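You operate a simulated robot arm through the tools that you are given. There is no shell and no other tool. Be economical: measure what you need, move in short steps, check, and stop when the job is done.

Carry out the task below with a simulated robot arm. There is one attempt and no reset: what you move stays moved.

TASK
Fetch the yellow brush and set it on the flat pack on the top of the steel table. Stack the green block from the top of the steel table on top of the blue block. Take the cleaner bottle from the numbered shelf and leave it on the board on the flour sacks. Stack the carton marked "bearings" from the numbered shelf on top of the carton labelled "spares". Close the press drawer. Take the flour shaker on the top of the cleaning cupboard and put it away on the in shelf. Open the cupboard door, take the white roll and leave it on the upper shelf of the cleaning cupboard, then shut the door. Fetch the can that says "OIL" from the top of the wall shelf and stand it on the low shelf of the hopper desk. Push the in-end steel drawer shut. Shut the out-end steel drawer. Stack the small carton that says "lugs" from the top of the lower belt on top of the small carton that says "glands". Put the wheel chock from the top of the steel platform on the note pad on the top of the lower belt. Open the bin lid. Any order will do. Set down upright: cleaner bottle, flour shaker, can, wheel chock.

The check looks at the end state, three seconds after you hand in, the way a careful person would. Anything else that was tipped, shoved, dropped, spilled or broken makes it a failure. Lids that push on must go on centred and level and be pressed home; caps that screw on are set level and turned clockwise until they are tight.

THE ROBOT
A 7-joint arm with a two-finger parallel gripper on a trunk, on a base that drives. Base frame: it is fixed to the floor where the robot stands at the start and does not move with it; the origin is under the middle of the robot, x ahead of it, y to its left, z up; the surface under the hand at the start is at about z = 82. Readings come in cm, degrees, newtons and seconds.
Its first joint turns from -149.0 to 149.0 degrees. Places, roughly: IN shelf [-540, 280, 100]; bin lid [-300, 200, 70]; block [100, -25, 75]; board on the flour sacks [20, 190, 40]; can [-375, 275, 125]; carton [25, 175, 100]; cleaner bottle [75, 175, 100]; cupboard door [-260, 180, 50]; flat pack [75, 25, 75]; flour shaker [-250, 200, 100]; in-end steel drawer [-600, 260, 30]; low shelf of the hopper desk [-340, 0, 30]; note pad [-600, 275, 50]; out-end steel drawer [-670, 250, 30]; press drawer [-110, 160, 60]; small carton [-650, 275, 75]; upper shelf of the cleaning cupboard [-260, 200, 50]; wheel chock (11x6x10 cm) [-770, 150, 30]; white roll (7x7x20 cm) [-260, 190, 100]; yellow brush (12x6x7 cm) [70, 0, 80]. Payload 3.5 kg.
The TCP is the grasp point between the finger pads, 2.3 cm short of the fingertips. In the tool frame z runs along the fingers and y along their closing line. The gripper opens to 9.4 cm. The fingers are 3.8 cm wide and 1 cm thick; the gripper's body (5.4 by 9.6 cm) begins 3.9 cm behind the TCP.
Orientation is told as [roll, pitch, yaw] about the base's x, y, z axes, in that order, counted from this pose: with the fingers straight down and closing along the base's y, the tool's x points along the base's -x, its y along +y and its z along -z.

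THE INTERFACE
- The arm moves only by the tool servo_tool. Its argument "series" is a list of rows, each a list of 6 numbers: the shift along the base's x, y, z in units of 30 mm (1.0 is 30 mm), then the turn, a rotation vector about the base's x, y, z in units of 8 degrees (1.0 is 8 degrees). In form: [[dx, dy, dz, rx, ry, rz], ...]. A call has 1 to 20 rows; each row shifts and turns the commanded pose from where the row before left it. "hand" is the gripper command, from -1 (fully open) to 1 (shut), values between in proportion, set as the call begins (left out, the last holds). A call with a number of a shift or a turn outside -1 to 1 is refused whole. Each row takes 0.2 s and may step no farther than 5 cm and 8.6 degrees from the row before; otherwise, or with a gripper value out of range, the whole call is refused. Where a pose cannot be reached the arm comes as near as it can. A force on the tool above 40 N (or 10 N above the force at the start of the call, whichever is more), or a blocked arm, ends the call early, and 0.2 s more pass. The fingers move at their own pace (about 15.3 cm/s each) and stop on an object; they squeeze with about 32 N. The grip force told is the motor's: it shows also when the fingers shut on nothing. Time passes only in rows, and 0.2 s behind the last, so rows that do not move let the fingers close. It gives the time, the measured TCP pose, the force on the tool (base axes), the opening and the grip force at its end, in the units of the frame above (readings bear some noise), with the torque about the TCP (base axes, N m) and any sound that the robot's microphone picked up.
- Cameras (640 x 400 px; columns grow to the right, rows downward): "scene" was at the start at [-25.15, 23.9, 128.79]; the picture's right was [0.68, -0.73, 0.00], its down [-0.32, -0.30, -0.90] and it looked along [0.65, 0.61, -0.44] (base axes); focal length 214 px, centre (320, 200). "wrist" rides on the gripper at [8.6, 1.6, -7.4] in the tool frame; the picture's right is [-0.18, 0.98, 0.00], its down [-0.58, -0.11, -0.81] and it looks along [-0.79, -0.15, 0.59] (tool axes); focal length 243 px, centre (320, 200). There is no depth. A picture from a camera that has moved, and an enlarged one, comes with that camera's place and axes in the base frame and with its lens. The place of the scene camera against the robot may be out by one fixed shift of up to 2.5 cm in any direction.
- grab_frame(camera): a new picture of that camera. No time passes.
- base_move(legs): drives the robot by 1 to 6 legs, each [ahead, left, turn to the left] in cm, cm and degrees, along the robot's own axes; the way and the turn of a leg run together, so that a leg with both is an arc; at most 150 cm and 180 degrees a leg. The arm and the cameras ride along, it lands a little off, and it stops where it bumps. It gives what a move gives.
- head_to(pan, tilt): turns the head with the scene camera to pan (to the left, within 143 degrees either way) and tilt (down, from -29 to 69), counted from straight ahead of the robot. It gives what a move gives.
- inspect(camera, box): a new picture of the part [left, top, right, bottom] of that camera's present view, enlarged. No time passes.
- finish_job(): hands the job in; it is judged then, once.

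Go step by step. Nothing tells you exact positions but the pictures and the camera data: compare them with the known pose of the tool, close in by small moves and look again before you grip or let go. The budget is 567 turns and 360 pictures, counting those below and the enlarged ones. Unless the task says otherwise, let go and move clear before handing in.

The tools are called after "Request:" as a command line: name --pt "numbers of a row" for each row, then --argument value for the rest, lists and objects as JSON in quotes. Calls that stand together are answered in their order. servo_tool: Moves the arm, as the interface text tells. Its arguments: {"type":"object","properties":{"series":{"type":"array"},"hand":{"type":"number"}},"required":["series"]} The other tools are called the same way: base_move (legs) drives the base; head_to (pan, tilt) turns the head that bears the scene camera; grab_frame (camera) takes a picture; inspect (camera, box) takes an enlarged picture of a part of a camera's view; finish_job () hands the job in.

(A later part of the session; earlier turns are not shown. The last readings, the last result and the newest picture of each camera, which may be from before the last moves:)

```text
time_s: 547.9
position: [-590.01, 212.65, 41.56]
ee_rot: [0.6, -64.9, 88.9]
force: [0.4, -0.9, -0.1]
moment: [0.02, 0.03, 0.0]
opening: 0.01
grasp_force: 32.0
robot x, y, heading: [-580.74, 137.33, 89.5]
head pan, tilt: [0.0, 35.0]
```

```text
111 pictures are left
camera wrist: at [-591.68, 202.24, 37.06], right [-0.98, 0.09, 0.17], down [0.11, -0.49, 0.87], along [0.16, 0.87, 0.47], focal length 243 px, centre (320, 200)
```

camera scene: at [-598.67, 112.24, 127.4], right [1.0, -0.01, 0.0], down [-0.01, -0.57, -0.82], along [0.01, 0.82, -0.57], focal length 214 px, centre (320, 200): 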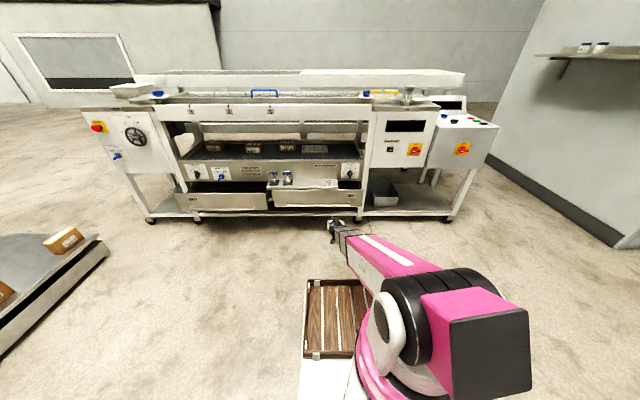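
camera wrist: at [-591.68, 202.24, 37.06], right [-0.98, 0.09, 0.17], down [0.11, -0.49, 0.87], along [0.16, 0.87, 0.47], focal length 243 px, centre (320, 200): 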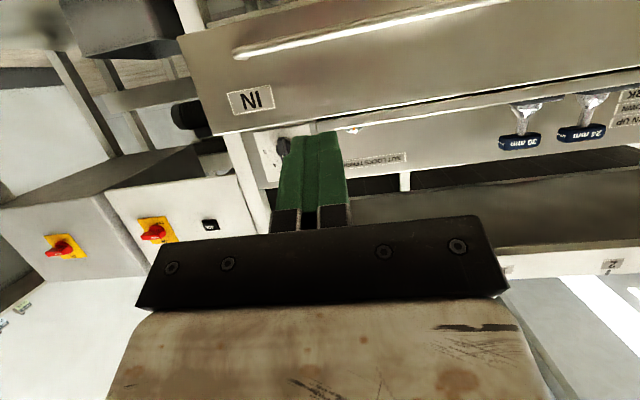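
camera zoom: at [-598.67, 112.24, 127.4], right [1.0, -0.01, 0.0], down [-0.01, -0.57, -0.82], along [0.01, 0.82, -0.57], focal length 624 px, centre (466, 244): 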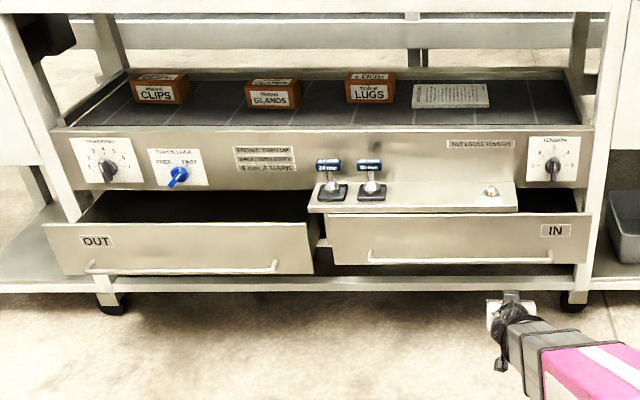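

Drawer front top is z≈43. Lower a bit, drive ahead and push the IN drawer.

Request:
servo_tool --pt "-0.2 0 -0.3 0 0 0" --pt "-0.5 0 -0.6 0 0 0" --pt "-0.5 0 -0.5 0 0 0" --pt "-0.2 0 -0.1 0 0 0"

Request:
base_move --legs '[[19, 0, 0]]'

Request:
servo_tool --pt "0 0.2 0 0 0 0" --pt "0 0.4 0 0 0 0" --pt "0 0.4 0 0 0 0" --pt "0 0.4 0 0 0 0" --pt "0 0.4 0 0 0 0" --pt "0 0.4 0 0 0 0" --pt "0 0.4 0 0 0 0" --pt "0 0.4 0 0 0 0" --pt "0 0.4 0 0 0 0" --pt "0 0.4 0 0 0 0"

Request:
inspect --camera "scene" --box '[160, 110, 400, 240]'

```text
time_s: 548.9
position: [-594.37, 212.75, 37.01]
ee_rot: [0.5, -65.0, 88.8]
force: [-0.8, 0.9, -0.4]
moment: [-0.01, 0.0, 0.01]
opening: 0.01
grasp_force: 32.2
robot x, y, heading: [-580.61, 137.84, 89.6]
head pan, tilt: [0.0, 35.0]
```

```text
time_s: 550.4
position: [-594.13, 231.76, 37.15]
ee_rot: [0.4, -64.9, 89.0]
force: [-0.6, 0.1, 0.4]
moment: [-0.01, 0.0, 0.0]
opening: 0.0
grasp_force: 32.0
robot x, y, heading: [-580.56, 156.57, 89.4]
head pan, tilt: [0.0, 35.0]
```

```text
time_s: 552.6
position: [-594.14, 243.23, 37.3]
ee_rot: [0.6, -64.9, 88.8]
force: [-0.9, -0.3, 0.2]
moment: [0.04, 0.02, -0.01]
opening: 0.02
grasp_force: 31.9
robot x, y, heading: [-580.53, 156.62, 89.5]
head pan, tilt: [0.0, 35.0]
```

```text
2.67 times, centred on (280, 175) of scene
camera zoom: at [-598.5, 131.32, 127.39], right [1.0, -0.01, 0.0], down [-0.01, -0.57, -0.82], along [0.01, 0.82, -0.57], focal length 572 px, centre (427, 267)
```

zoom: 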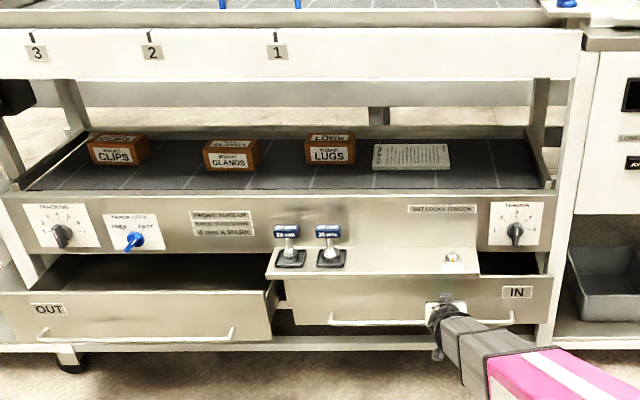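

Request:
servo_tool --pt "0 0.2 0 0 0 0" --pt "0 0.4 0 0 0 0" --pt "0 0.4 0 0 0 0" --pt "0 0.4 0 0 0 0" --pt "0 0.4 0 0 0 0" --pt "0 0.4 0 0 0 0" --pt "0 0.4 0 0 0 0" --pt "0 0.3 0 0 0 0" --pt "0 0.3 0 0 0 0" --pt "0 0.3 0 0 0 0" --pt "0 0.3 0 0 0 0"

Request:
inspect --camera "scene" --box '[160, 110, 400, 240]'

```text
time_s: 554.1
position: [-594.21, 249.68, 36.93]
ee_rot: [0.1, -64.7, 89.2]
force: [-0.4, 0.2, -0.6]
moment: [0.09, -0.03, -0.01]
opening: 0.0
grasp_force: 32.7
robot x, y, heading: [-580.72, 156.75, 89.6]
head pan, tilt: [0.0, 35.0]
stopped in row 7: the force on the tool passed its limit at 53 N (the readings are from after the stop); the commanded pose is now the measured one
```

```text
2.67 times, centred on (280, 175) of scene
camera zoom: at [-598.5, 131.29, 127.4], right [1.0, -0.01, 0.0], down [-0.01, -0.57, -0.82], along [0.01, 0.82, -0.57], focal length 572 px, centre (427, 267)
```

zoom: 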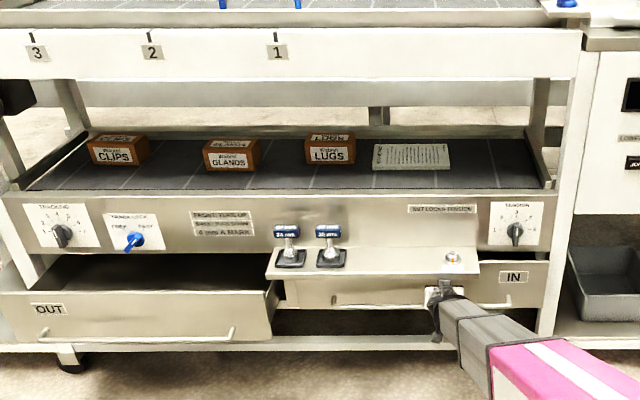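

Request:
grab_frame --camera "wrist"

Request:
inspect --camera "scene" --box '[255, 190, 375, 245]'

```text
108 pictures are left
camera wrist: at [-595.9, 239.24, 32.39], right [-0.98, 0.09, 0.17], down [0.11, -0.48, 0.87], along [0.16, 0.87, 0.46], focal length 243 px, centre (320, 200)
```

wrist: 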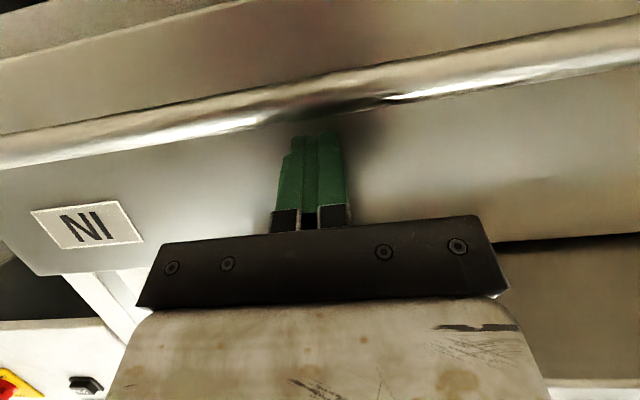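

```text
5.33 times, centred on (315, 218) of scene
camera zoom: at [-598.5, 131.29, 127.4], right [1.0, -0.01, 0.0], down [-0.01, -0.57, -0.82], along [0.01, 0.82, -0.57], focal length 1144 px, centre (347, 107)
```

zoom: 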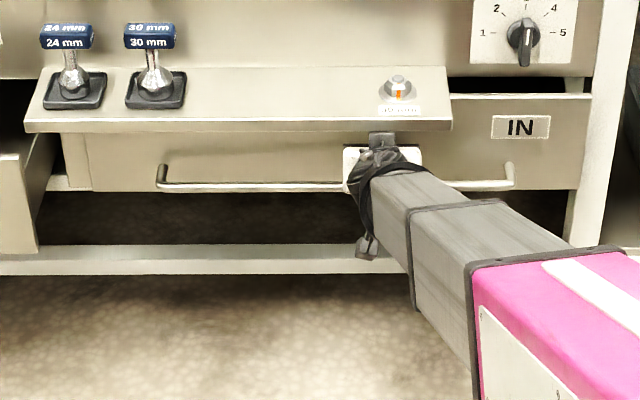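

The hand meets the small ledge above; I'll push at the right end of the drawer by the IN label instead.

Request:
servo_tool --pt "0 -0.3 0 0 0 0" --pt "0 -0.6 0 0 0 0" --pt "0.3 -0.6 0 0 0 0" --pt "0.6 -0.4 0 0 0 0" --pt "0.9 -0.3 0.2 0 0 0" --pt "0.9 0 0.3 0 0 0" --pt "0.9 0 0.3 0 0 0" --pt "0.9 0 0 0 0 0" --pt "0.6 0.2 0 0 0 0" --pt "0.1 0.4 0 0 0 0" --pt "0 0.5 0 0 0 0" --pt "0 0.5 0 0 0 0" --pt "0 0.4 0 0 0 0"

Request:
servo_tool --pt "0 0.3 0 0 0 0" --pt "0 0.3 0 0 0 0" --pt "0 0.3 0 0 0 0" --pt "0 0.3 0 0 0 0" --pt "0 0.3 0 0 0 0" --pt "0 0.3 0 0 0 0" --pt "0 0.3 0 0 0 0" --pt "0 0.3 0 0 0 0" --pt "0 0.3 0 0 0 0" --pt "0 0.3 0 0 0 0"

Request:
inspect --camera "scene" --box '[255, 190, 375, 245]'

```text
time_s: 556.9
position: [-580.97, 249.13, 39.33]
ee_rot: [0.0, -64.8, 89.4]
force: [0.2, -0.4, -0.3]
moment: [0.01, 0.02, -0.02]
opening: 0.02
grasp_force: 32.3
out of reach, approached as far as the arm can: row 9, 10
robot x, y, heading: [-580.43, 156.71, 89.4]
head pan, tilt: [0.0, 35.0]
```

```text
time_s: 557.4
position: [-580.94, 249.85, 39.09]
ee_rot: [-0.6, -64.2, 90.2]
force: [-1.1, 0.3, -3.2]
moment: [0.15, -0.07, -0.01]
opening: 0.0
grasp_force: 32.3
robot x, y, heading: [-580.65, 156.55, 89.7]
head pan, tilt: [0.0, 35.0]
stopped in row 2: the force on the tool passed its limit at 51 N (the readings are from after the stop); the commanded pose is now the measured one
```

```text
5.33 times, centred on (315, 218) of scene
camera zoom: at [-598.49, 131.25, 127.4], right [1.0, -0.01, 0.0], down [-0.01, -0.57, -0.82], along [0.01, 0.82, -0.57], focal length 1144 px, centre (347, 107)
```

zoom: 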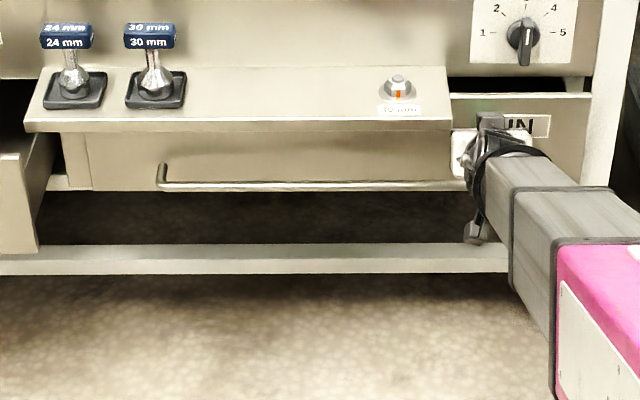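

IN drawer reached its stop at the same depth twice: shut. Now the OUT drawer.

Request:
base_move --legs '[[-24, 0, 0], [0, 86, 0]]'

Request:
inspect --camera "scene" --box '[200, 110, 440, 240]'

```text
time_s: 563.4
position: [-667.94, 226.95, 39.19]
ee_rot: [-0.6, -64.2, 90.1]
force: [0.0, 0.5, 0.2]
moment: [-0.02, 0.01, 0.02]
opening: 0.0
grasp_force: 31.9
robot x, y, heading: [-667.49, 133.44, 89.5]
head pan, tilt: [0.0, 35.0]
```

```text
2.67 times, centred on (320, 175) of scene
camera zoom: at [-685.66, 108.34, 127.39], right [1.0, -0.01, 0.0], down [-0.01, -0.57, -0.82], along [0.01, 0.82, -0.57], focal length 572 px, centre (320, 267)
```

zoom: 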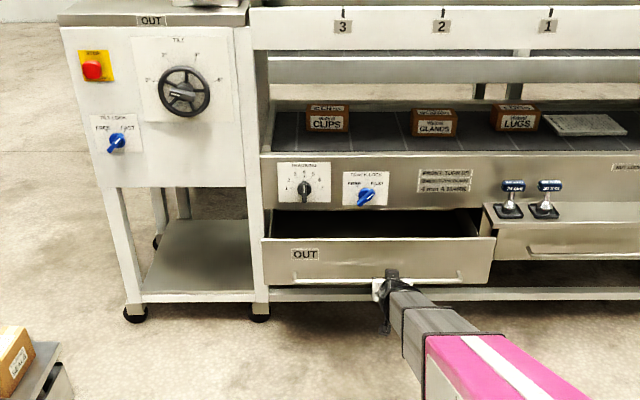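

Request:
base_move --legs '[[18, 0, 0]]'

Request:
servo_tool --pt "-0.1 0.2 0 0 0 0" --pt "-0.2 0.3 0 0 0 0" --pt "0 0.3 0 0 0 0" --pt "0 0.3 0 0 0 0" --pt "0 0.3 0 0 0 0" --pt "0 0.3 0 0 0 0" --pt "0 0.3 0 0 0 0" --pt "0 0.3 0 0 0 0" --pt "0 0.3 0 0 0 0" --pt "0 0.3 0 0 0 0" --pt "0 0.3 0 0 0 0" --pt "0 0.3 0 0 0 0"

Request:
inspect --camera "scene" --box '[200, 110, 440, 240]'

```text
time_s: 564.9
position: [-667.78, 245.17, 39.08]
ee_rot: [-0.5, -64.1, 90.1]
force: [-0.4, 0.6, 0.1]
moment: [-0.01, 0.02, -0.01]
opening: 0.0
grasp_force: 31.7
robot x, y, heading: [-667.52, 151.77, 89.5]
head pan, tilt: [0.0, 35.0]
```

```text
time_s: 567.3
position: [-668.61, 253.92, 39.08]
ee_rot: [-0.5, -64.1, 90.1]
force: [0.7, -1.8, -0.8]
moment: [0.0, 0.01, 0.01]
opening: 0.0
grasp_force: 31.9
robot x, y, heading: [-667.45, 151.72, 89.8]
head pan, tilt: [0.0, 35.0]
stopped in row 11: the force on the tool passed its limit at 54 N (the readings are from after the stop); the commanded pose is now the measured one
```

```text
2.67 times, centred on (320, 175) of scene
camera zoom: at [-685.45, 126.47, 127.39], right [1.0, -0.01, 0.0], down [-0.01, -0.57, -0.82], along [0.01, 0.82, -0.57], focal length 572 px, centre (320, 267)
```

zoom: 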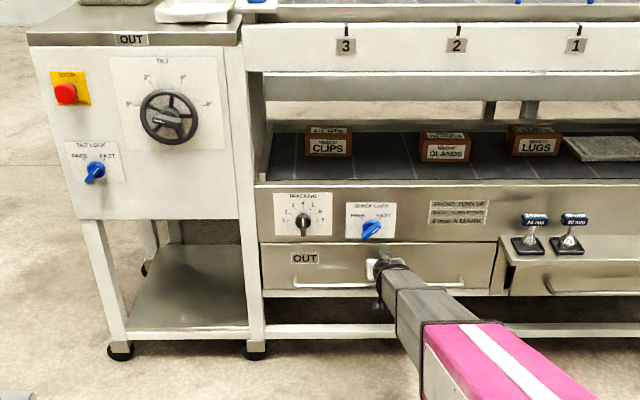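

OUT drawer is flush, but IN still stands ~4 cm out (my hand caught the ledge's end). Go back and push it further right.

Request:
base_move --legs '[[-22, 0, 0], [0, -91, 0]]'

Request:
inspect --camera "scene" --box '[255, 150, 415, 240]'

```text
time_s: 573.3
position: [-575.71, 230.1, 38.98]
ee_rot: [-0.5, -64.1, 88.9]
force: [-0.1, -0.3, 0.2]
moment: [-0.01, -0.03, 0.01]
opening: 0.0
grasp_force: 32.1
robot x, y, heading: [-576.27, 128.07, 88.1]
head pan, tilt: [0.0, 35.0]
```

```text
4.00 times, centred on (335, 195) of scene
camera zoom: at [-595.23, 103.12, 127.39], right [1.0, -0.03, 0.0], down [-0.02, -0.57, -0.82], along [0.03, 0.82, -0.57], focal length 858 px, centre (260, 220)
```

zoom: 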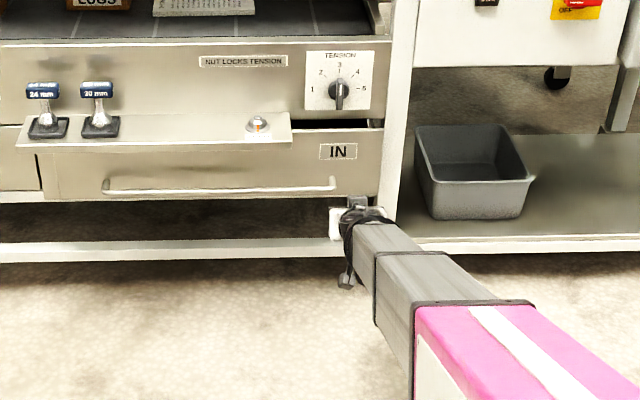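

Request:
base_move --legs '[[0, 0, 1.7], [18, 0, 0]]'

Request:
servo_tool --pt "0 0.2 0 0 0 0" --pt "0 0.3 0 0 0 0" --pt "0 0.3 0 0 0 0" --pt "0 0.3 0 0 0 0" --pt "0 0.3 0 0 0 0" --pt "0 0.3 0 0 0 0" --pt "0 0.3 0 0 0 0" --pt "0 0.3 0 0 0 0"

Request:
inspect --camera "scene" --box '[255, 150, 415, 240]'

```text
time_s: 575.2
position: [-578.77, 248.0, 38.93]
ee_rot: [-0.4, -64.1, 90.7]
force: [-0.3, 0.6, 0.2]
moment: [0.03, -0.05, -0.02]
opening: 0.0
grasp_force: 32.3
robot x, y, heading: [-576.49, 146.25, 90.2]
head pan, tilt: [0.0, 35.0]
```

```text
time_s: 576.9
position: [-578.87, 253.62, 38.9]
ee_rot: [-0.5, -63.8, 90.6]
force: [-0.4, -2.7, -0.9]
moment: [0.04, 0.01, -0.02]
opening: 0.01
grasp_force: 31.4
robot x, y, heading: [-576.45, 146.21, 90.1]
head pan, tilt: [0.0, 35.0]
stopped in row 8: the force on the tool passed its limit at 53 N (the readings are from after the stop); the commanded pose is now the measured one
```

```text
4.00 times, centred on (335, 195) of scene
camera zoom: at [-594.45, 120.39, 127.39], right [1.0, 0.0, 0.0], down [0.0, -0.57, -0.82], along [0.0, 0.82, -0.57], focal length 858 px, centre (260, 220)
```

zoom: 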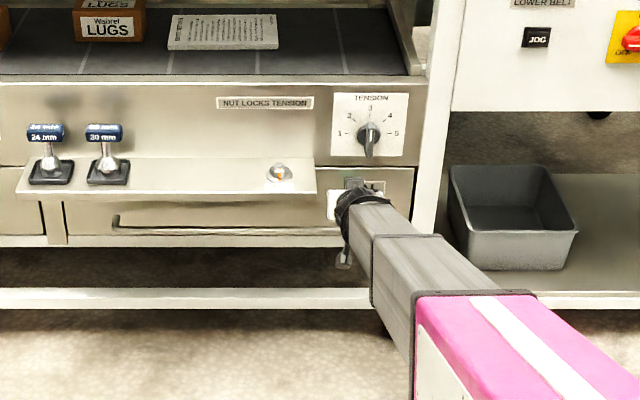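

IN drawer is shut now too. Next the cartons on the lower belt: I'll back off, point the tool down with yaw 0 (closing along y), ready to tip it sideways.

Request:
base_move --legs '[[-25, 0, 0], [0, 25, 0]]'

Request:
servo_tool --pt "0 -0.3 0.3 -0.4 0 0" --pt "0 -0.5 0.6 -1 0 0" --pt "0 -0.5 0.8 -1 0 0" --pt "0 -0.5 0.9 -1 0 0" --pt "0 -0.5 0.9 -1 0 0" --pt "0 -0.4 0.9 -1 0 0" --pt "0 -0.3 0.9 -1 0 0" --pt "0 0 0.9 -1 0 0" --pt "0 0 0.9 -0.6 0 -0.5" --pt "0 0 0.9 0 0 -1" --pt "0 0 0.9 0 0 -1" --pt "0 0 0.9 0 0 -1" --pt "0 0 0.8 0 0 -1" --pt "0 0 0.3 0 0 -1" --pt "0 0 0 0 0 -1" --pt "0 0 0 0 0 -1" --pt "0 0 0 0 0 -1" --pt "0 0 0 0 0 -1" --pt "0 0 0 0 0 -1" --pt "0 0 0 0 0 -1" --hand -1

Request:
grab_frame --camera "scene"

```text
time_s: 580.2
position: [-603.78, 228.95, 38.87]
ee_rot: [-0.5, -63.8, 90.2]
force: [0.0, -0.2, 0.0]
moment: [0.01, -0.01, 0.01]
opening: 0.01
grasp_force: 32.4
robot x, y, heading: [-602.25, 121.36, 89.7]
head pan, tilt: [0.0, 35.0]
```

```text
time_s: 584.4
position: [-603.75, 220.09, 71.65]
ee_rot: [-0.5, 0.3, -2.1]
force: [0.6, 0.1, 0.3]
moment: [0.0, -0.02, 0.0]
opening: 9.42
grasp_force: 0.1
robot x, y, heading: [-601.87, 121.31, 89.4]
head pan, tilt: [0.0, 35.0]
```

```text
101 pictures are left
camera scene: at [-620.14, 95.76, 127.39], right [1.0, -0.01, 0.0], down [0.0, -0.57, -0.82], along [0.01, 0.82, -0.57], focal length 214 px, centre (320, 200)
```

scene: 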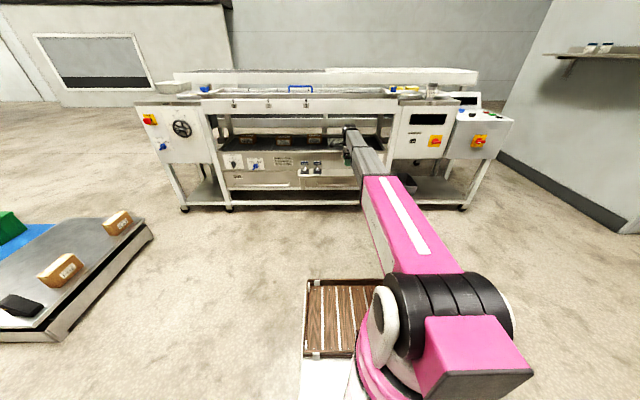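

Request:
servo_tool --pt "0 -0.2 0 0 0.4 0" --pt "0 -0.4 0 0 0.9 0" --pt "0 -0.6 -0.1 0 1 0" --pt "0 -0.7 -0.2 0 1 0" --pt "0 -0.7 -0.2 0 1 0.26" --pt "0 -0.7 -0.1 0 1 0" --pt "0 -0.6 0 0 1 0" --pt "0 -0.5 0 0 0.5 0" --pt "0 -0.2 0 0 0 0"

Request:
base_move --legs '[[40, 0, 0]]'

Request:
grab_frame --camera "wrist"

Request:
inspect --camera "scene" --box '[200, 90, 440, 240]'

```text
time_s: 586.4
position: [-603.58, 206.11, 69.93]
ee_rot: [-1.8, 54.6, -0.2]
force: [-0.6, 0.5, 1.3]
moment: [0.02, -0.04, -0.01]
opening: 9.43
grasp_force: 0.0
robot x, y, heading: [-602.08, 120.77, 89.7]
head pan, tilt: [0.0, 35.0]
```

```text
time_s: 588.8
position: [-603.03, 245.14, 69.83]
ee_rot: [-1.8, 54.5, -0.5]
force: [-0.2, -0.5, -0.1]
moment: [-0.02, 0.04, -0.04]
opening: 9.39
grasp_force: 0.0
robot x, y, heading: [-601.67, 160.21, 89.3]
head pan, tilt: [0.0, 35.0]
```

```text
100 pictures are left
camera wrist: at [-601.91, 246.89, 81.38], right [0.09, 0.98, -0.17], down [1.0, -0.09, 0.0], along [-0.02, -0.17, -0.99], focal length 243 px, centre (320, 200)
```

wrist: 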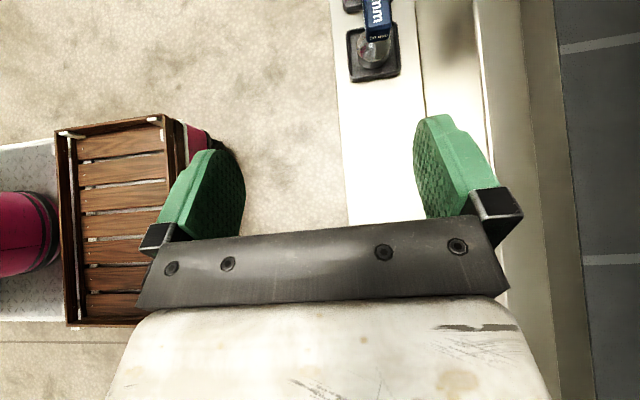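

```text
2.67 times, centred on (320, 165) of scene
camera zoom: at [-619.87, 134.77, 127.4], right [1.0, -0.01, 0.0], down [-0.01, -0.57, -0.82], along [0.01, 0.82, -0.57], focal length 572 px, centre (320, 293)
```

zoom: 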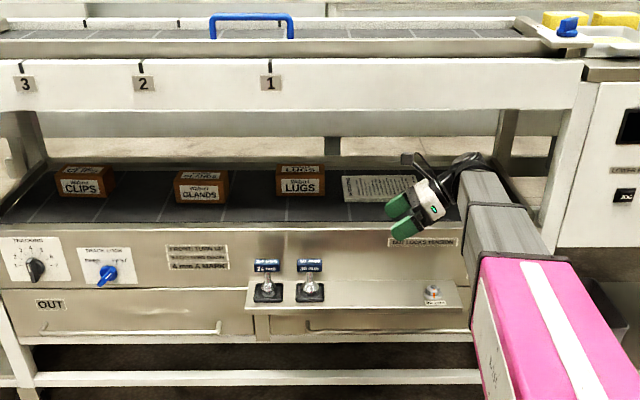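

Request:
servo_tool --pt "0 0 0 0 0.4 0" --pt "0 0 -0.2 0.1 0.8 0" --pt "0 0 -0.3 0.1 0.7 0" --pt "0 0 -0.1 0 0 0"

Request:
base_move --legs '[[24, 0, 0.5]]'

Request:
grab_frame --camera "wrist"

Request:
inspect --camera "scene" --box '[240, 90, 440, 215]'

```text
time_s: 589.8
position: [-602.98, 245.08, 68.07]
ee_rot: [2.5, 69.8, 3.5]
force: [0.3, -0.4, 0.9]
moment: [0.04, 0.01, 0.04]
opening: 9.42
grasp_force: 0.0
robot x, y, heading: [-602.0, 160.07, 89.4]
head pan, tilt: [0.0, 35.0]
```

```text
time_s: 591.6
position: [-603.76, 269.49, 67.98]
ee_rot: [2.6, 69.7, 4.0]
force: [0.0, -0.2, -0.3]
moment: [0.0, 0.0, 0.01]
opening: 9.41
grasp_force: 0.1
robot x, y, heading: [-601.9, 184.23, 89.9]
head pan, tilt: [0.0, 35.0]
```

```text
98 pictures are left
camera wrist: at [-599.76, 271.04, 78.9], right [0.03, 0.99, -0.16], down [0.96, -0.08, -0.27], along [-0.28, -0.14, -0.95], focal length 243 px, centre (320, 200)
```

wrist: 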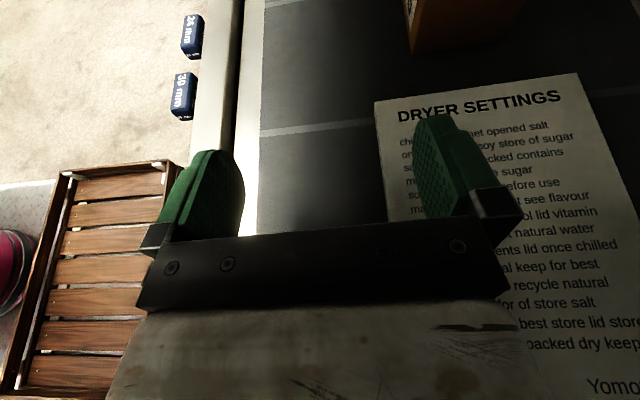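

```text
3.20 times, centred on (340, 152) of scene
camera zoom: at [-619.46, 159.07, 127.4], right [1.0, 0.0, 0.0], down [0.0, -0.57, -0.82], along [0.0, 0.82, -0.57], focal length 686 px, centre (256, 352)
```

zoom: 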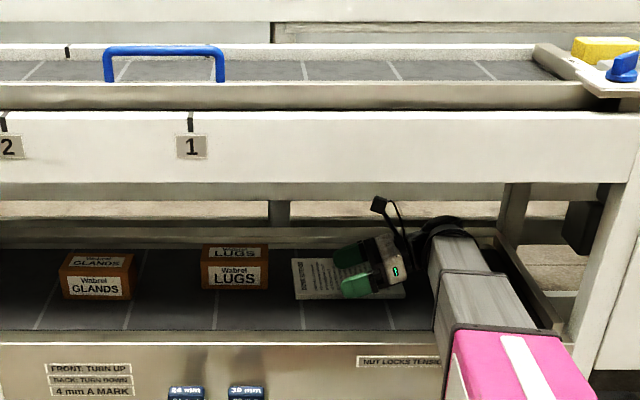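

LUGS: right end x≈−617.6, y 277–284. Move in y to align, lower, then slide toward it.

Request:
servo_tool --pt "0 0.3 0 0 0 0" --pt "0 0.6 -0.1 0 0 0" --pt "0 0.7 -0.2 0 0 0" --pt "0 0.7 -0.2 0 0 0" --pt "0 0.7 -0.2 0 0 0" --pt "-0.1 0.5 -0.1 0 0 0" --pt "-0.3 0.23 0 0 0 0" --pt "-0.3 0 0 0 0 0" --pt "0 0 0 0 0 0"

Request:
grab_frame --camera "wrist"

```text
time_s: 593.6
position: [-606.07, 280.64, 65.49]
ee_rot: [2.5, 69.8, 4.0]
force: [0.2, 0.2, -0.7]
moment: [0.03, 0.02, -0.01]
opening: 9.38
grasp_force: 0.0
robot x, y, heading: [-601.79, 184.66, 90.0]
head pan, tilt: [0.0, 35.0]
```

```text
96 pictures are left
camera wrist: at [-601.98, 282.24, 76.41], right [0.04, 0.99, -0.16], down [0.96, -0.08, -0.27], along [-0.28, -0.14, -0.95], focal length 243 px, centre (320, 200)
```

wrist: 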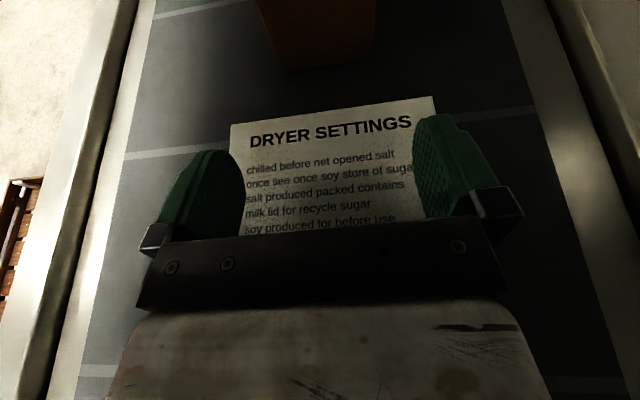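

Request:
servo_tool --pt "-0.3 0 0 0 0 0" --pt "-0.6 0.03 0 0 0 0" --pt "-0.7 0.03 0 0 0 0" --pt "-0.7 0 0 0 0 0" --pt "-0.7 0 0 0 0 0" --pt "-0.6 0 0 0 0 0" --pt "-0.5 0 0 0 0 0" --pt "-0.3 0 0 0 0 0" --pt "-0.15 0 0 0 0 0" --pt "0 0 0 0 0 0"

Request:
grab_frame --camera "wrist"

```text
time_s: 595.8
position: [-619.56, 280.86, 65.56]
ee_rot: [2.5, 69.8, 4.0]
force: [-0.2, -0.2, -0.7]
moment: [0.02, 0.0, 0.01]
opening: 9.4
grasp_force: 0.0
robot x, y, heading: [-601.67, 184.4, 89.9]
head pan, tilt: [0.0, 35.0]
```

```text
95 pictures are left
camera wrist: at [-615.57, 282.38, 76.38], right [0.04, 0.99, -0.16], down [0.96, -0.08, -0.27], along [-0.28, -0.14, -0.95], focal length 243 px, centre (320, 200)
```

wrist: 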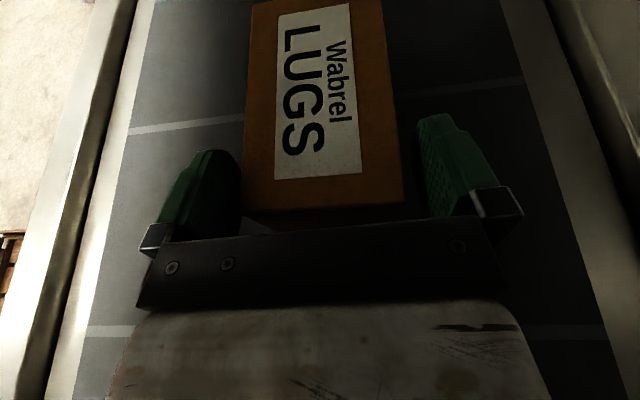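

Request:
servo_tool --pt "-0.1 0 0 0 0 0" --pt "0 0 0 0 0 0" --pt "0 0 0 0 0 0" --pt "0 0 0 0 0 0" --hand 1

Request:
servo_tool --pt "0 0 0.1 0 0 0" --pt "0 0 0.3 0 0 0" --pt "0 0 0.3 0 0 0" --pt "0 0 0.1 0 0 0" --pt "0 0 0 0 0 0"

Request:
grab_frame --camera "wrist"

Request:
inspect --camera "scene" --box '[220, 110, 400, 215]'

```text
time_s: 596.8
position: [-619.84, 280.87, 65.57]
ee_rot: [2.4, 69.7, 3.9]
force: [0.0, -0.5, 0.7]
moment: [-0.03, -0.09, 0.01]
opening: 7.46
grasp_force: 31.7
robot x, y, heading: [-601.63, 184.47, 90.2]
head pan, tilt: [0.0, 35.0]
```

```text
time_s: 598.0
position: [-619.88, 280.67, 67.98]
ee_rot: [2.4, 69.5, 3.9]
force: [0.1, 0.4, -2.4]
moment: [0.01, -0.11, 0.0]
opening: 7.49
grasp_force: 31.7
robot x, y, heading: [-601.7, 184.75, 90.3]
head pan, tilt: [0.0, 35.0]
```

```text
94 pictures are left
camera wrist: at [-615.83, 282.38, 78.83], right [0.03, 0.99, -0.16], down [0.96, -0.08, -0.27], along [-0.28, -0.14, -0.95], focal length 243 px, centre (320, 200)
```

wrist: 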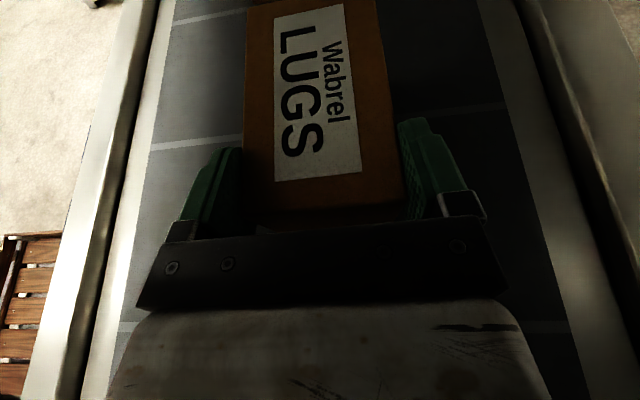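

```text
3.56 times, centred on (310, 162) of scene
camera zoom: at [-619.46, 159.07, 127.4], right [1.0, 0.0, 0.0], down [0.0, -0.57, -0.82], along [0.0, 0.82, -0.57], focal length 763 px, centre (356, 333)
```

zoom: 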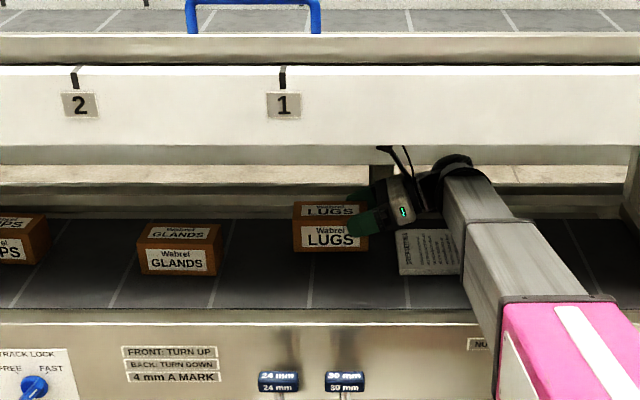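

Held level. Raise it and move the base left toward GLANDS.

Request:
servo_tool --pt "0 -0.1 0.2 0 0 0" --pt "0 -0.3 0.4 0 0 0" --pt "0 -0.3 0.5 0 0 0" --pt "0 -0.3 0.4 0 0 0" --pt "0 -0.1 0.15 0 0 0" --pt "0 0 0 0 0 0"

Request:
base_move --legs '[[0, 25, 0]]'

Request:
inspect --camera "scene" --box '[220, 110, 400, 215]'

```text
time_s: 599.4
position: [-619.79, 277.49, 73.03]
ee_rot: [2.5, 69.7, 4.0]
force: [0.2, -0.3, -1.5]
moment: [-0.03, -0.07, -0.01]
opening: 7.48
grasp_force: 31.9
robot x, y, heading: [-601.47, 184.87, 89.7]
head pan, tilt: [0.0, 35.0]
```

```text
time_s: 601.3
position: [-644.97, 277.63, 73.06]
ee_rot: [2.4, 69.7, 3.9]
force: [0.3, -0.2, -2.0]
moment: [-0.02, -0.13, -0.03]
opening: 7.46
grasp_force: 31.7
robot x, y, heading: [-626.87, 184.65, 89.8]
head pan, tilt: [0.0, 35.0]
```

```text
3.56 times, centred on (310, 162) of scene
camera zoom: at [-644.85, 159.14, 127.4], right [1.0, 0.0, 0.0], down [0.0, -0.57, -0.82], along [0.0, 0.82, -0.57], focal length 763 px, centre (356, 333)
```

zoom: 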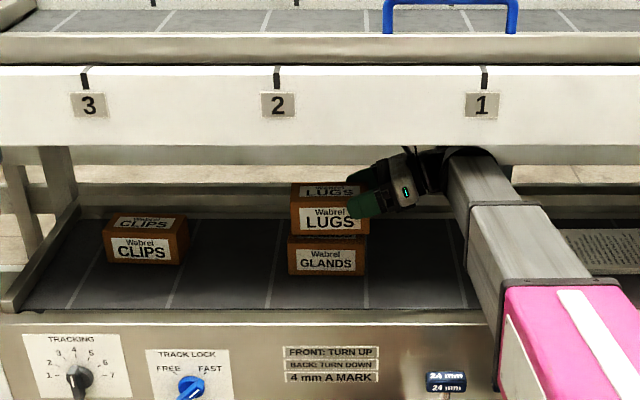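

Request:
inspect --camera "scene" --box '[295, 155, 330, 190]'

```text
11.43 times, centred on (312, 172) of scene
camera zoom: at [-644.85, 159.14, 127.4], right [1.0, 0.0, 0.0], down [0.0, -0.57, -0.82], along [0.0, 0.82, -0.57], focal length 2451 px, centre (406, 514)
```

zoom: 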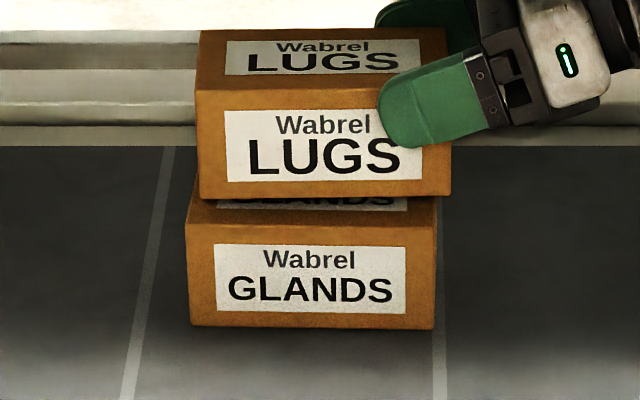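

Request:
servo_tool --pt "-0.1 -0.1 0 0 0 -0.2" --pt "-0.17 -0.1 0 0 0 -0.2" --pt "0 0 -0.2 0 0 0" --pt "0 0 -0.2 0 0 0" --pt "0 0 0 0 0 0"

Request:
inspect --camera "scene" --box '[295, 155, 330, 190]'

```text
time_s: 602.5
position: [-645.85, 277.06, 71.78]
ee_rot: [2.6, 69.8, 0.7]
force: [0.5, 0.3, -2.4]
moment: [0.01, -0.11, -0.01]
opening: 7.49
grasp_force: 32.3
robot x, y, heading: [-627.15, 184.46, 89.9]
head pan, tilt: [0.0, 35.0]
```

```text
11.43 times, centred on (312, 172) of scene
camera zoom: at [-644.85, 159.14, 127.4], right [1.0, 0.0, 0.0], down [0.0, -0.57, -0.82], along [0.0, 0.82, -0.57], focal length 2451 px, centre (406, 514)
```

zoom: 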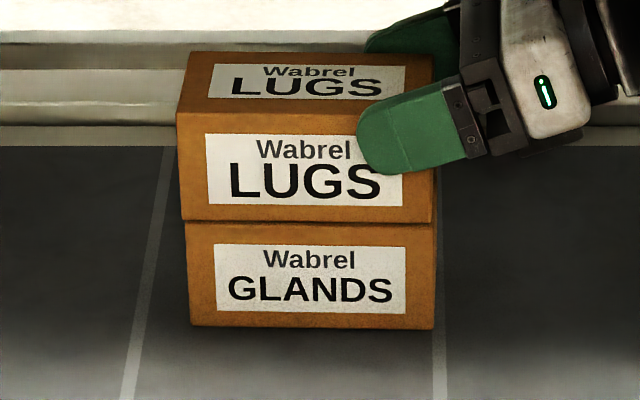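

Request:
servo_tool --pt "0.05 0 -0.06 0 0 0" --pt "0 0 -0.06 0 0 0" --pt "0 0 0 0 0 0"

Request:
servo_tool --pt "0 0 -0.06 0 0 0" --pt "0 0 -0.06 0 0 0" --pt "0 0 0 0 0 0"

Request:
servo_tool --pt "0 0 -0.06 0 0 0" --pt "0 0 -0.06 0 0 0" --pt "0 0 0 0 0 0"

```text
time_s: 603.3
position: [-645.67, 276.85, 71.72]
ee_rot: [2.5, 69.9, 0.7]
force: [-5.2, 3.8, 26.3]
moment: [-0.82, 0.07, -0.22]
opening: 7.47
grasp_force: 32.4
robot x, y, heading: [-627.03, 184.3, 89.9]
head pan, tilt: [0.0, 35.0]
```

```text
time_s: 604.1
position: [-645.63, 277.01, 71.27]
ee_rot: [2.7, 69.9, 0.8]
force: [-4.9, 0.9, 30.8]
moment: [-0.97, 0.15, -0.14]
opening: 7.52
grasp_force: 32.0
robot x, y, heading: [-626.63, 184.82, 89.9]
head pan, tilt: [0.0, 35.0]
```

```text
time_s: 604.9
position: [-645.5, 277.0, 70.93]
ee_rot: [2.4, 69.9, 0.7]
force: [4.7, -3.5, 29.3]
moment: [-1.18, 0.23, 0.1]
opening: 7.48
grasp_force: 32.1
robot x, y, heading: [-626.88, 184.87, 90.0]
head pan, tilt: [0.0, 35.0]
```

Request:
servo_tool --pt "0 0 0.06 0 0 0" --pt "0 0 0.04 0 0 0" --pt "0 0 0 0 0 0"

Request:
servo_tool --pt "0 0 0 0 0 0" --pt "0 0 0 0 0 0" --pt "0.1 0 0 0 0 0" --pt "0.3 0 0 0 0 0" --pt "0.5 0 0 0 0 0" --pt "0.6 0 0 0 0 0" --pt "0.6 0 0 0 0 0" --pt "0.5 0 0 0 0 0" --pt "0.4 0 0 0 0 0" --pt "0.1 0 0 0 0 0" --hand -1

Request:
inspect --camera "scene" --box '[290, 145, 350, 195]'

```text
time_s: 605.7
position: [-645.58, 277.04, 71.06]
ee_rot: [2.6, 69.4, 0.8]
force: [-1.3, -1.2, 0.9]
moment: [-0.11, 0.21, 0.08]
opening: 7.51
grasp_force: 32.2
robot x, y, heading: [-626.84, 184.87, 89.9]
head pan, tilt: [0.0, 35.0]
```

```text
time_s: 607.9
position: [-636.26, 277.06, 70.91]
ee_rot: [2.4, 69.8, 0.7]
force: [0.3, 0.3, 0.2]
moment: [0.0, -0.01, 0.02]
opening: 9.38
grasp_force: 0.0
robot x, y, heading: [-627.2, 184.63, 90.0]
head pan, tilt: [0.0, 35.0]
```

```text
8.00 times, centred on (320, 170) of scene
camera zoom: at [-644.85, 159.13, 127.39], right [1.0, 0.0, 0.0], down [0.0, -0.57, -0.82], along [0.0, 0.82, -0.57], focal length 1716 px, centre (320, 440)
```

zoom: 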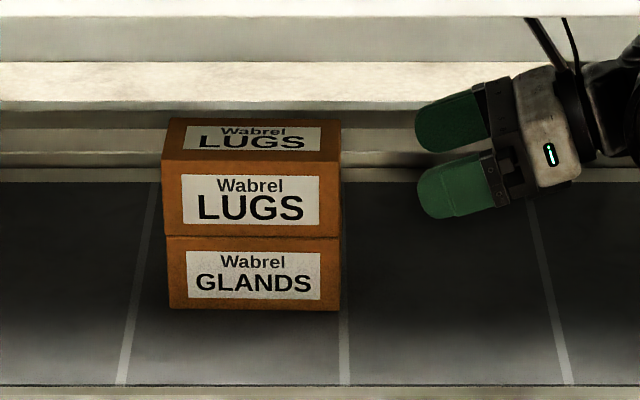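

Stacked well. Withdraw, bring the tool back to down, and go to the steel platform on the left for the wheel chock.

Request:
base_move --legs '[[-60, 0, 0]]'

Request:
servo_tool --pt "0 -0.2 0.1 0 -0.4 0" --pt "0 -0.4 0.2 0 -1 0" --pt "0 -0.4 0.2 0 -1 0" --pt "0 -0.4 0.2 0 -1 0" --pt "0 -0.3 0.2 0 -1 0" --pt "0 0 0.2 0 -1 0" --pt "0 0 0.1 0 -1 0" --pt "0 0 0 0 -1 0" --pt "0 0 0 0 -1 0" --pt "0 0 0 0 -0.3 0" --pt "0 0 0 0 0 0"

Request:
head_to --pan 70 --tilt 35

Request:
grab_frame --camera "scene"

```text
time_s: 611.2
position: [-636.25, 217.16, 70.91]
ee_rot: [2.5, 69.6, 0.7]
force: [0.7, 0.2, 0.9]
moment: [0.01, 0.0, -0.02]
opening: 9.41
grasp_force: 0.0
robot x, y, heading: [-627.14, 124.67, 89.6]
head pan, tilt: [0.0, 35.0]
```

```text
time_s: 613.6
position: [-636.3, 212.05, 74.65]
ee_rot: [2.0, 0.0, 0.2]
force: [1.2, -0.3, 0.2]
moment: [-0.03, 0.03, 0.01]
opening: 9.39
grasp_force: 0.0
robot x, y, heading: [-626.97, 124.67, 89.7]
head pan, tilt: [0.0, 35.0]
```

```text
time_s: 615.1
position: [-636.33, 212.05, 74.59]
ee_rot: [1.9, 0.1, 0.3]
force: [0.2, -0.6, -0.2]
moment: [-0.02, -0.02, 0.0]
opening: 9.38
grasp_force: 0.0
robot x, y, heading: [-627.05, 125.02, 89.8]
head pan, tilt: [70.0, 35.0]
```

```text
88 pictures are left
camera scene: at [-653.4, 93.49, 127.39], right [0.35, 0.94, 0.0], down [0.54, -0.2, -0.82], along [-0.77, 0.28, -0.57], focal length 214 px, centre (320, 200)
```

scene: 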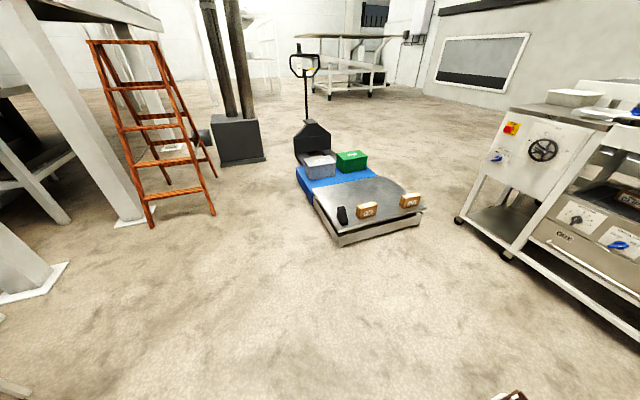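

Request:
inspect --camera "scene" --box '[280, 150, 440, 255]'

```text
3.81 times, centred on (360, 202) of scene
camera zoom: at [-653.4, 93.49, 127.39], right [0.35, 0.94, 0.0], down [0.54, -0.2, -0.82], along [-0.77, 0.28, -0.57], focal length 817 px, centre (168, 190)
```

zoom: 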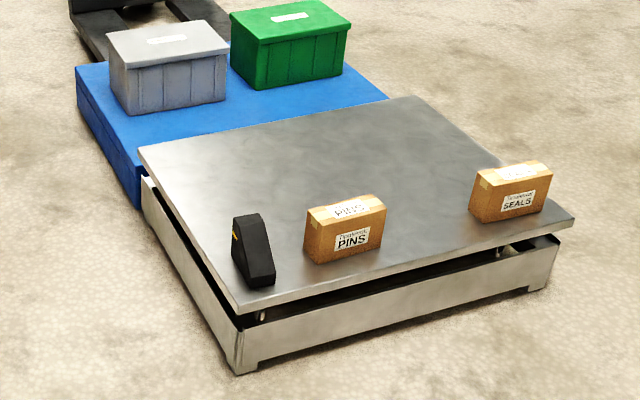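

The chock stands near the platform's south-east corner, thin side along y. I'll come from the south so I can use the same sideways tool pose as for LUGS.

Request:
base_move --legs '[[-58, 0, 0], [0, 112, 0]]'

Request:
grab_frame --camera "wrist"

Request:
head_to --pan 10 --tilt 45

Request:
grab_frame --camera "scene"

```text
time_s: 623.8
position: [-749.03, 152.05, 74.44]
ee_rot: [1.9, 0.1, 0.2]
force: [0.8, -0.2, 1.2]
moment: [0.02, 0.01, -0.01]
opening: 9.4
grasp_force: 0.0
robot x, y, heading: [-739.95, 64.41, 89.9]
head pan, tilt: [70.0, 35.0]
```

```text
86 pictures are left
camera wrist: at [-757.63, 153.41, 82.24], right [0.18, 0.98, 0.03], down [0.58, -0.13, 0.8], along [0.79, -0.13, -0.6], focal length 243 px, centre (320, 200)
```

wrist: 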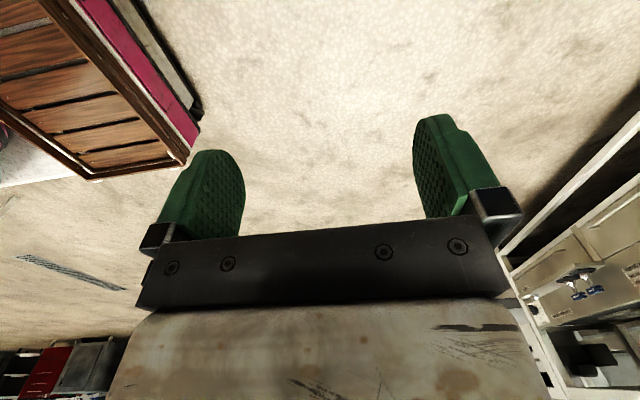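

```text
time_s: 625.1
position: [-748.97, 152.14, 74.61]
ee_rot: [2.0, 0.0, 0.2]
force: [0.6, -0.1, -0.6]
moment: [0.0, 0.01, -0.02]
opening: 9.41
grasp_force: 0.0
robot x, y, heading: [-740.06, 65.08, 89.7]
head pan, tilt: [10.0, 45.0]
```

```text
85 pictures are left
camera scene: at [-759.34, 38.55, 125.91], right [0.99, 0.17, 0.0], down [0.12, -0.7, -0.71], along [-0.12, 0.7, -0.71], focal length 214 px, centre (320, 200)
```

scene: 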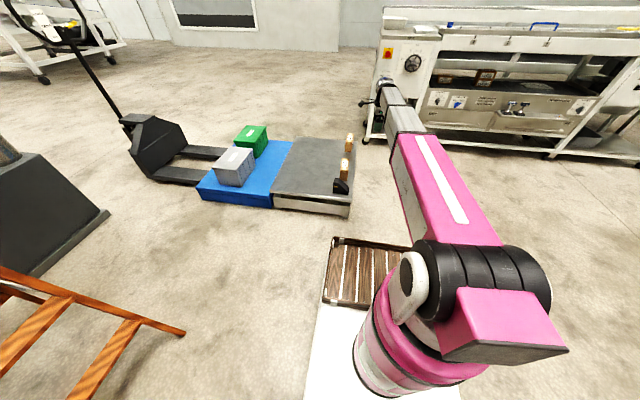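

Request:
servo_tool --pt "0.1 0 -0.3 0 0.4 0" --pt "0.2 0 -0.6 0 1 0" --pt "0.2 0 -0.8 0 1 0" --pt "0.2 0 -0.9 0 1 0" --pt "0.2 0 -0.9 0 1 0" --pt "0.2 0 -0.9 0 1 0" --pt "0.2 0 -0.9 0 1 0" --pt "0.2 0 -0.9 0 1 0" --pt "0.2 0 -0.9 0 0.7 0" --pt "0.1 0 -0.9 0 0 0" --pt "0 0 -0.9 0 0 0" --pt "0 0 -0.9 0 0 0" --pt "0 0 -0.6 0 0 0" --pt "0 0 -0.2 0 0 0"

Request:
grab_frame --camera "wrist"

Request:
inspect --camera "scene" --box '[260, 120, 440, 230]'

```text
time_s: 628.1
position: [-743.59, 152.12, 42.73]
ee_rot: [2.3, 64.9, 0.4]
force: [0.0, 0.7, -0.3]
moment: [0.01, 0.01, 0.0]
opening: 9.41
grasp_force: 0.0
robot x, y, heading: [-740.09, 64.62, 89.8]
head pan, tilt: [10.0, 45.0]
```

```text
84 pictures are left
camera wrist: at [-740.47, 153.4, 53.82], right [0.11, 0.98, -0.15], down [0.97, -0.13, -0.19], along [-0.2, -0.13, -0.97], focal length 243 px, centre (320, 200)
```

wrist: 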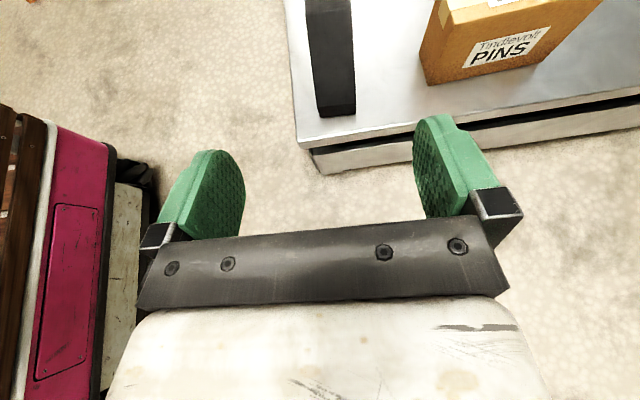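

```text
3.56 times, centred on (350, 175) of scene
camera zoom: at [-759.33, 38.55, 125.91], right [0.99, 0.17, 0.0], down [0.12, -0.7, -0.71], along [-0.12, 0.7, -0.71], focal length 763 px, centre (213, 289)
```

zoom: 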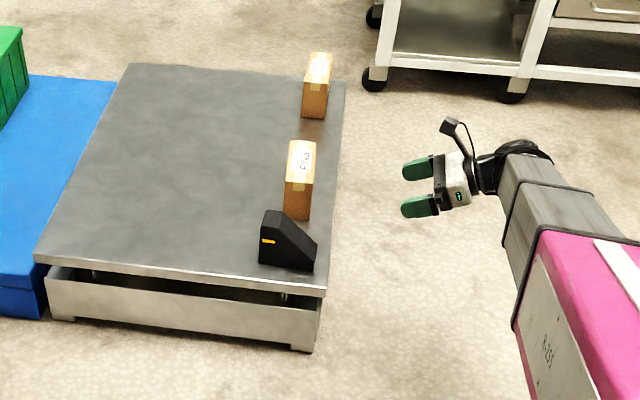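

Chock: +x end at x≈−761.3, y 149.7–155.6, platform z≈18. Approach along −x at z≈25.

Request:
servo_tool --pt "0 0.1 -0.3 0 0 0" --pt "0 0.07 -0.8 0 0 0" --pt "0 0 -0.9 0 0 0" --pt "0 0 -0.9 0 0 0" --pt "0 0 -0.9 0 0 0" --pt "0 0 -0.9 0 0 0" --pt "-0.3 0 -0.7 0 0 0" --pt "-0.6 0 -0.4 0 0 0" --pt "-0.7 0 0 0 0 0" --pt "-0.7 0 0 0 0 0" --pt "-0.7 0 0 0 0 0" --pt "-0.5 0 0 0 0 0" --pt "-0.2 0 0 0 0 0" --pt "0 0 0 0 0 0"

Request:
grab_frame --camera "wrist"

Request:
inspect --camera "scene" --box '[300, 150, 400, 220]'

```text
time_s: 631.1
position: [-754.68, 152.69, 25.36]
ee_rot: [2.4, 64.9, 0.4]
force: [-0.4, 0.1, -0.4]
moment: [0.01, 0.03, -0.01]
opening: 9.41
grasp_force: 0.0
robot x, y, heading: [-740.07, 64.77, 89.8]
head pan, tilt: [10.0, 45.0]
```

```text
82 pictures are left
camera wrist: at [-751.55, 153.94, 36.57], right [0.11, 0.98, -0.15], down [0.97, -0.13, -0.19], along [-0.2, -0.13, -0.97], focal length 243 px, centre (320, 200)
```

wrist: 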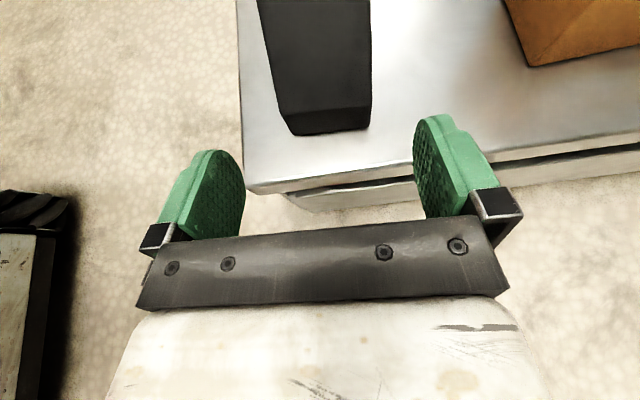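

```text
5.71 times, centred on (350, 185) of scene
camera zoom: at [-759.33, 38.55, 125.91], right [0.99, 0.17, 0.0], down [0.12, -0.7, -0.71], along [-0.12, 0.7, -0.71], focal length 1226 px, centre (149, 286)
```

zoom: 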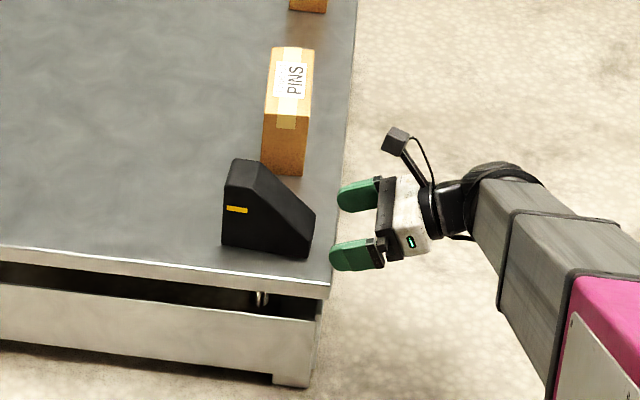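

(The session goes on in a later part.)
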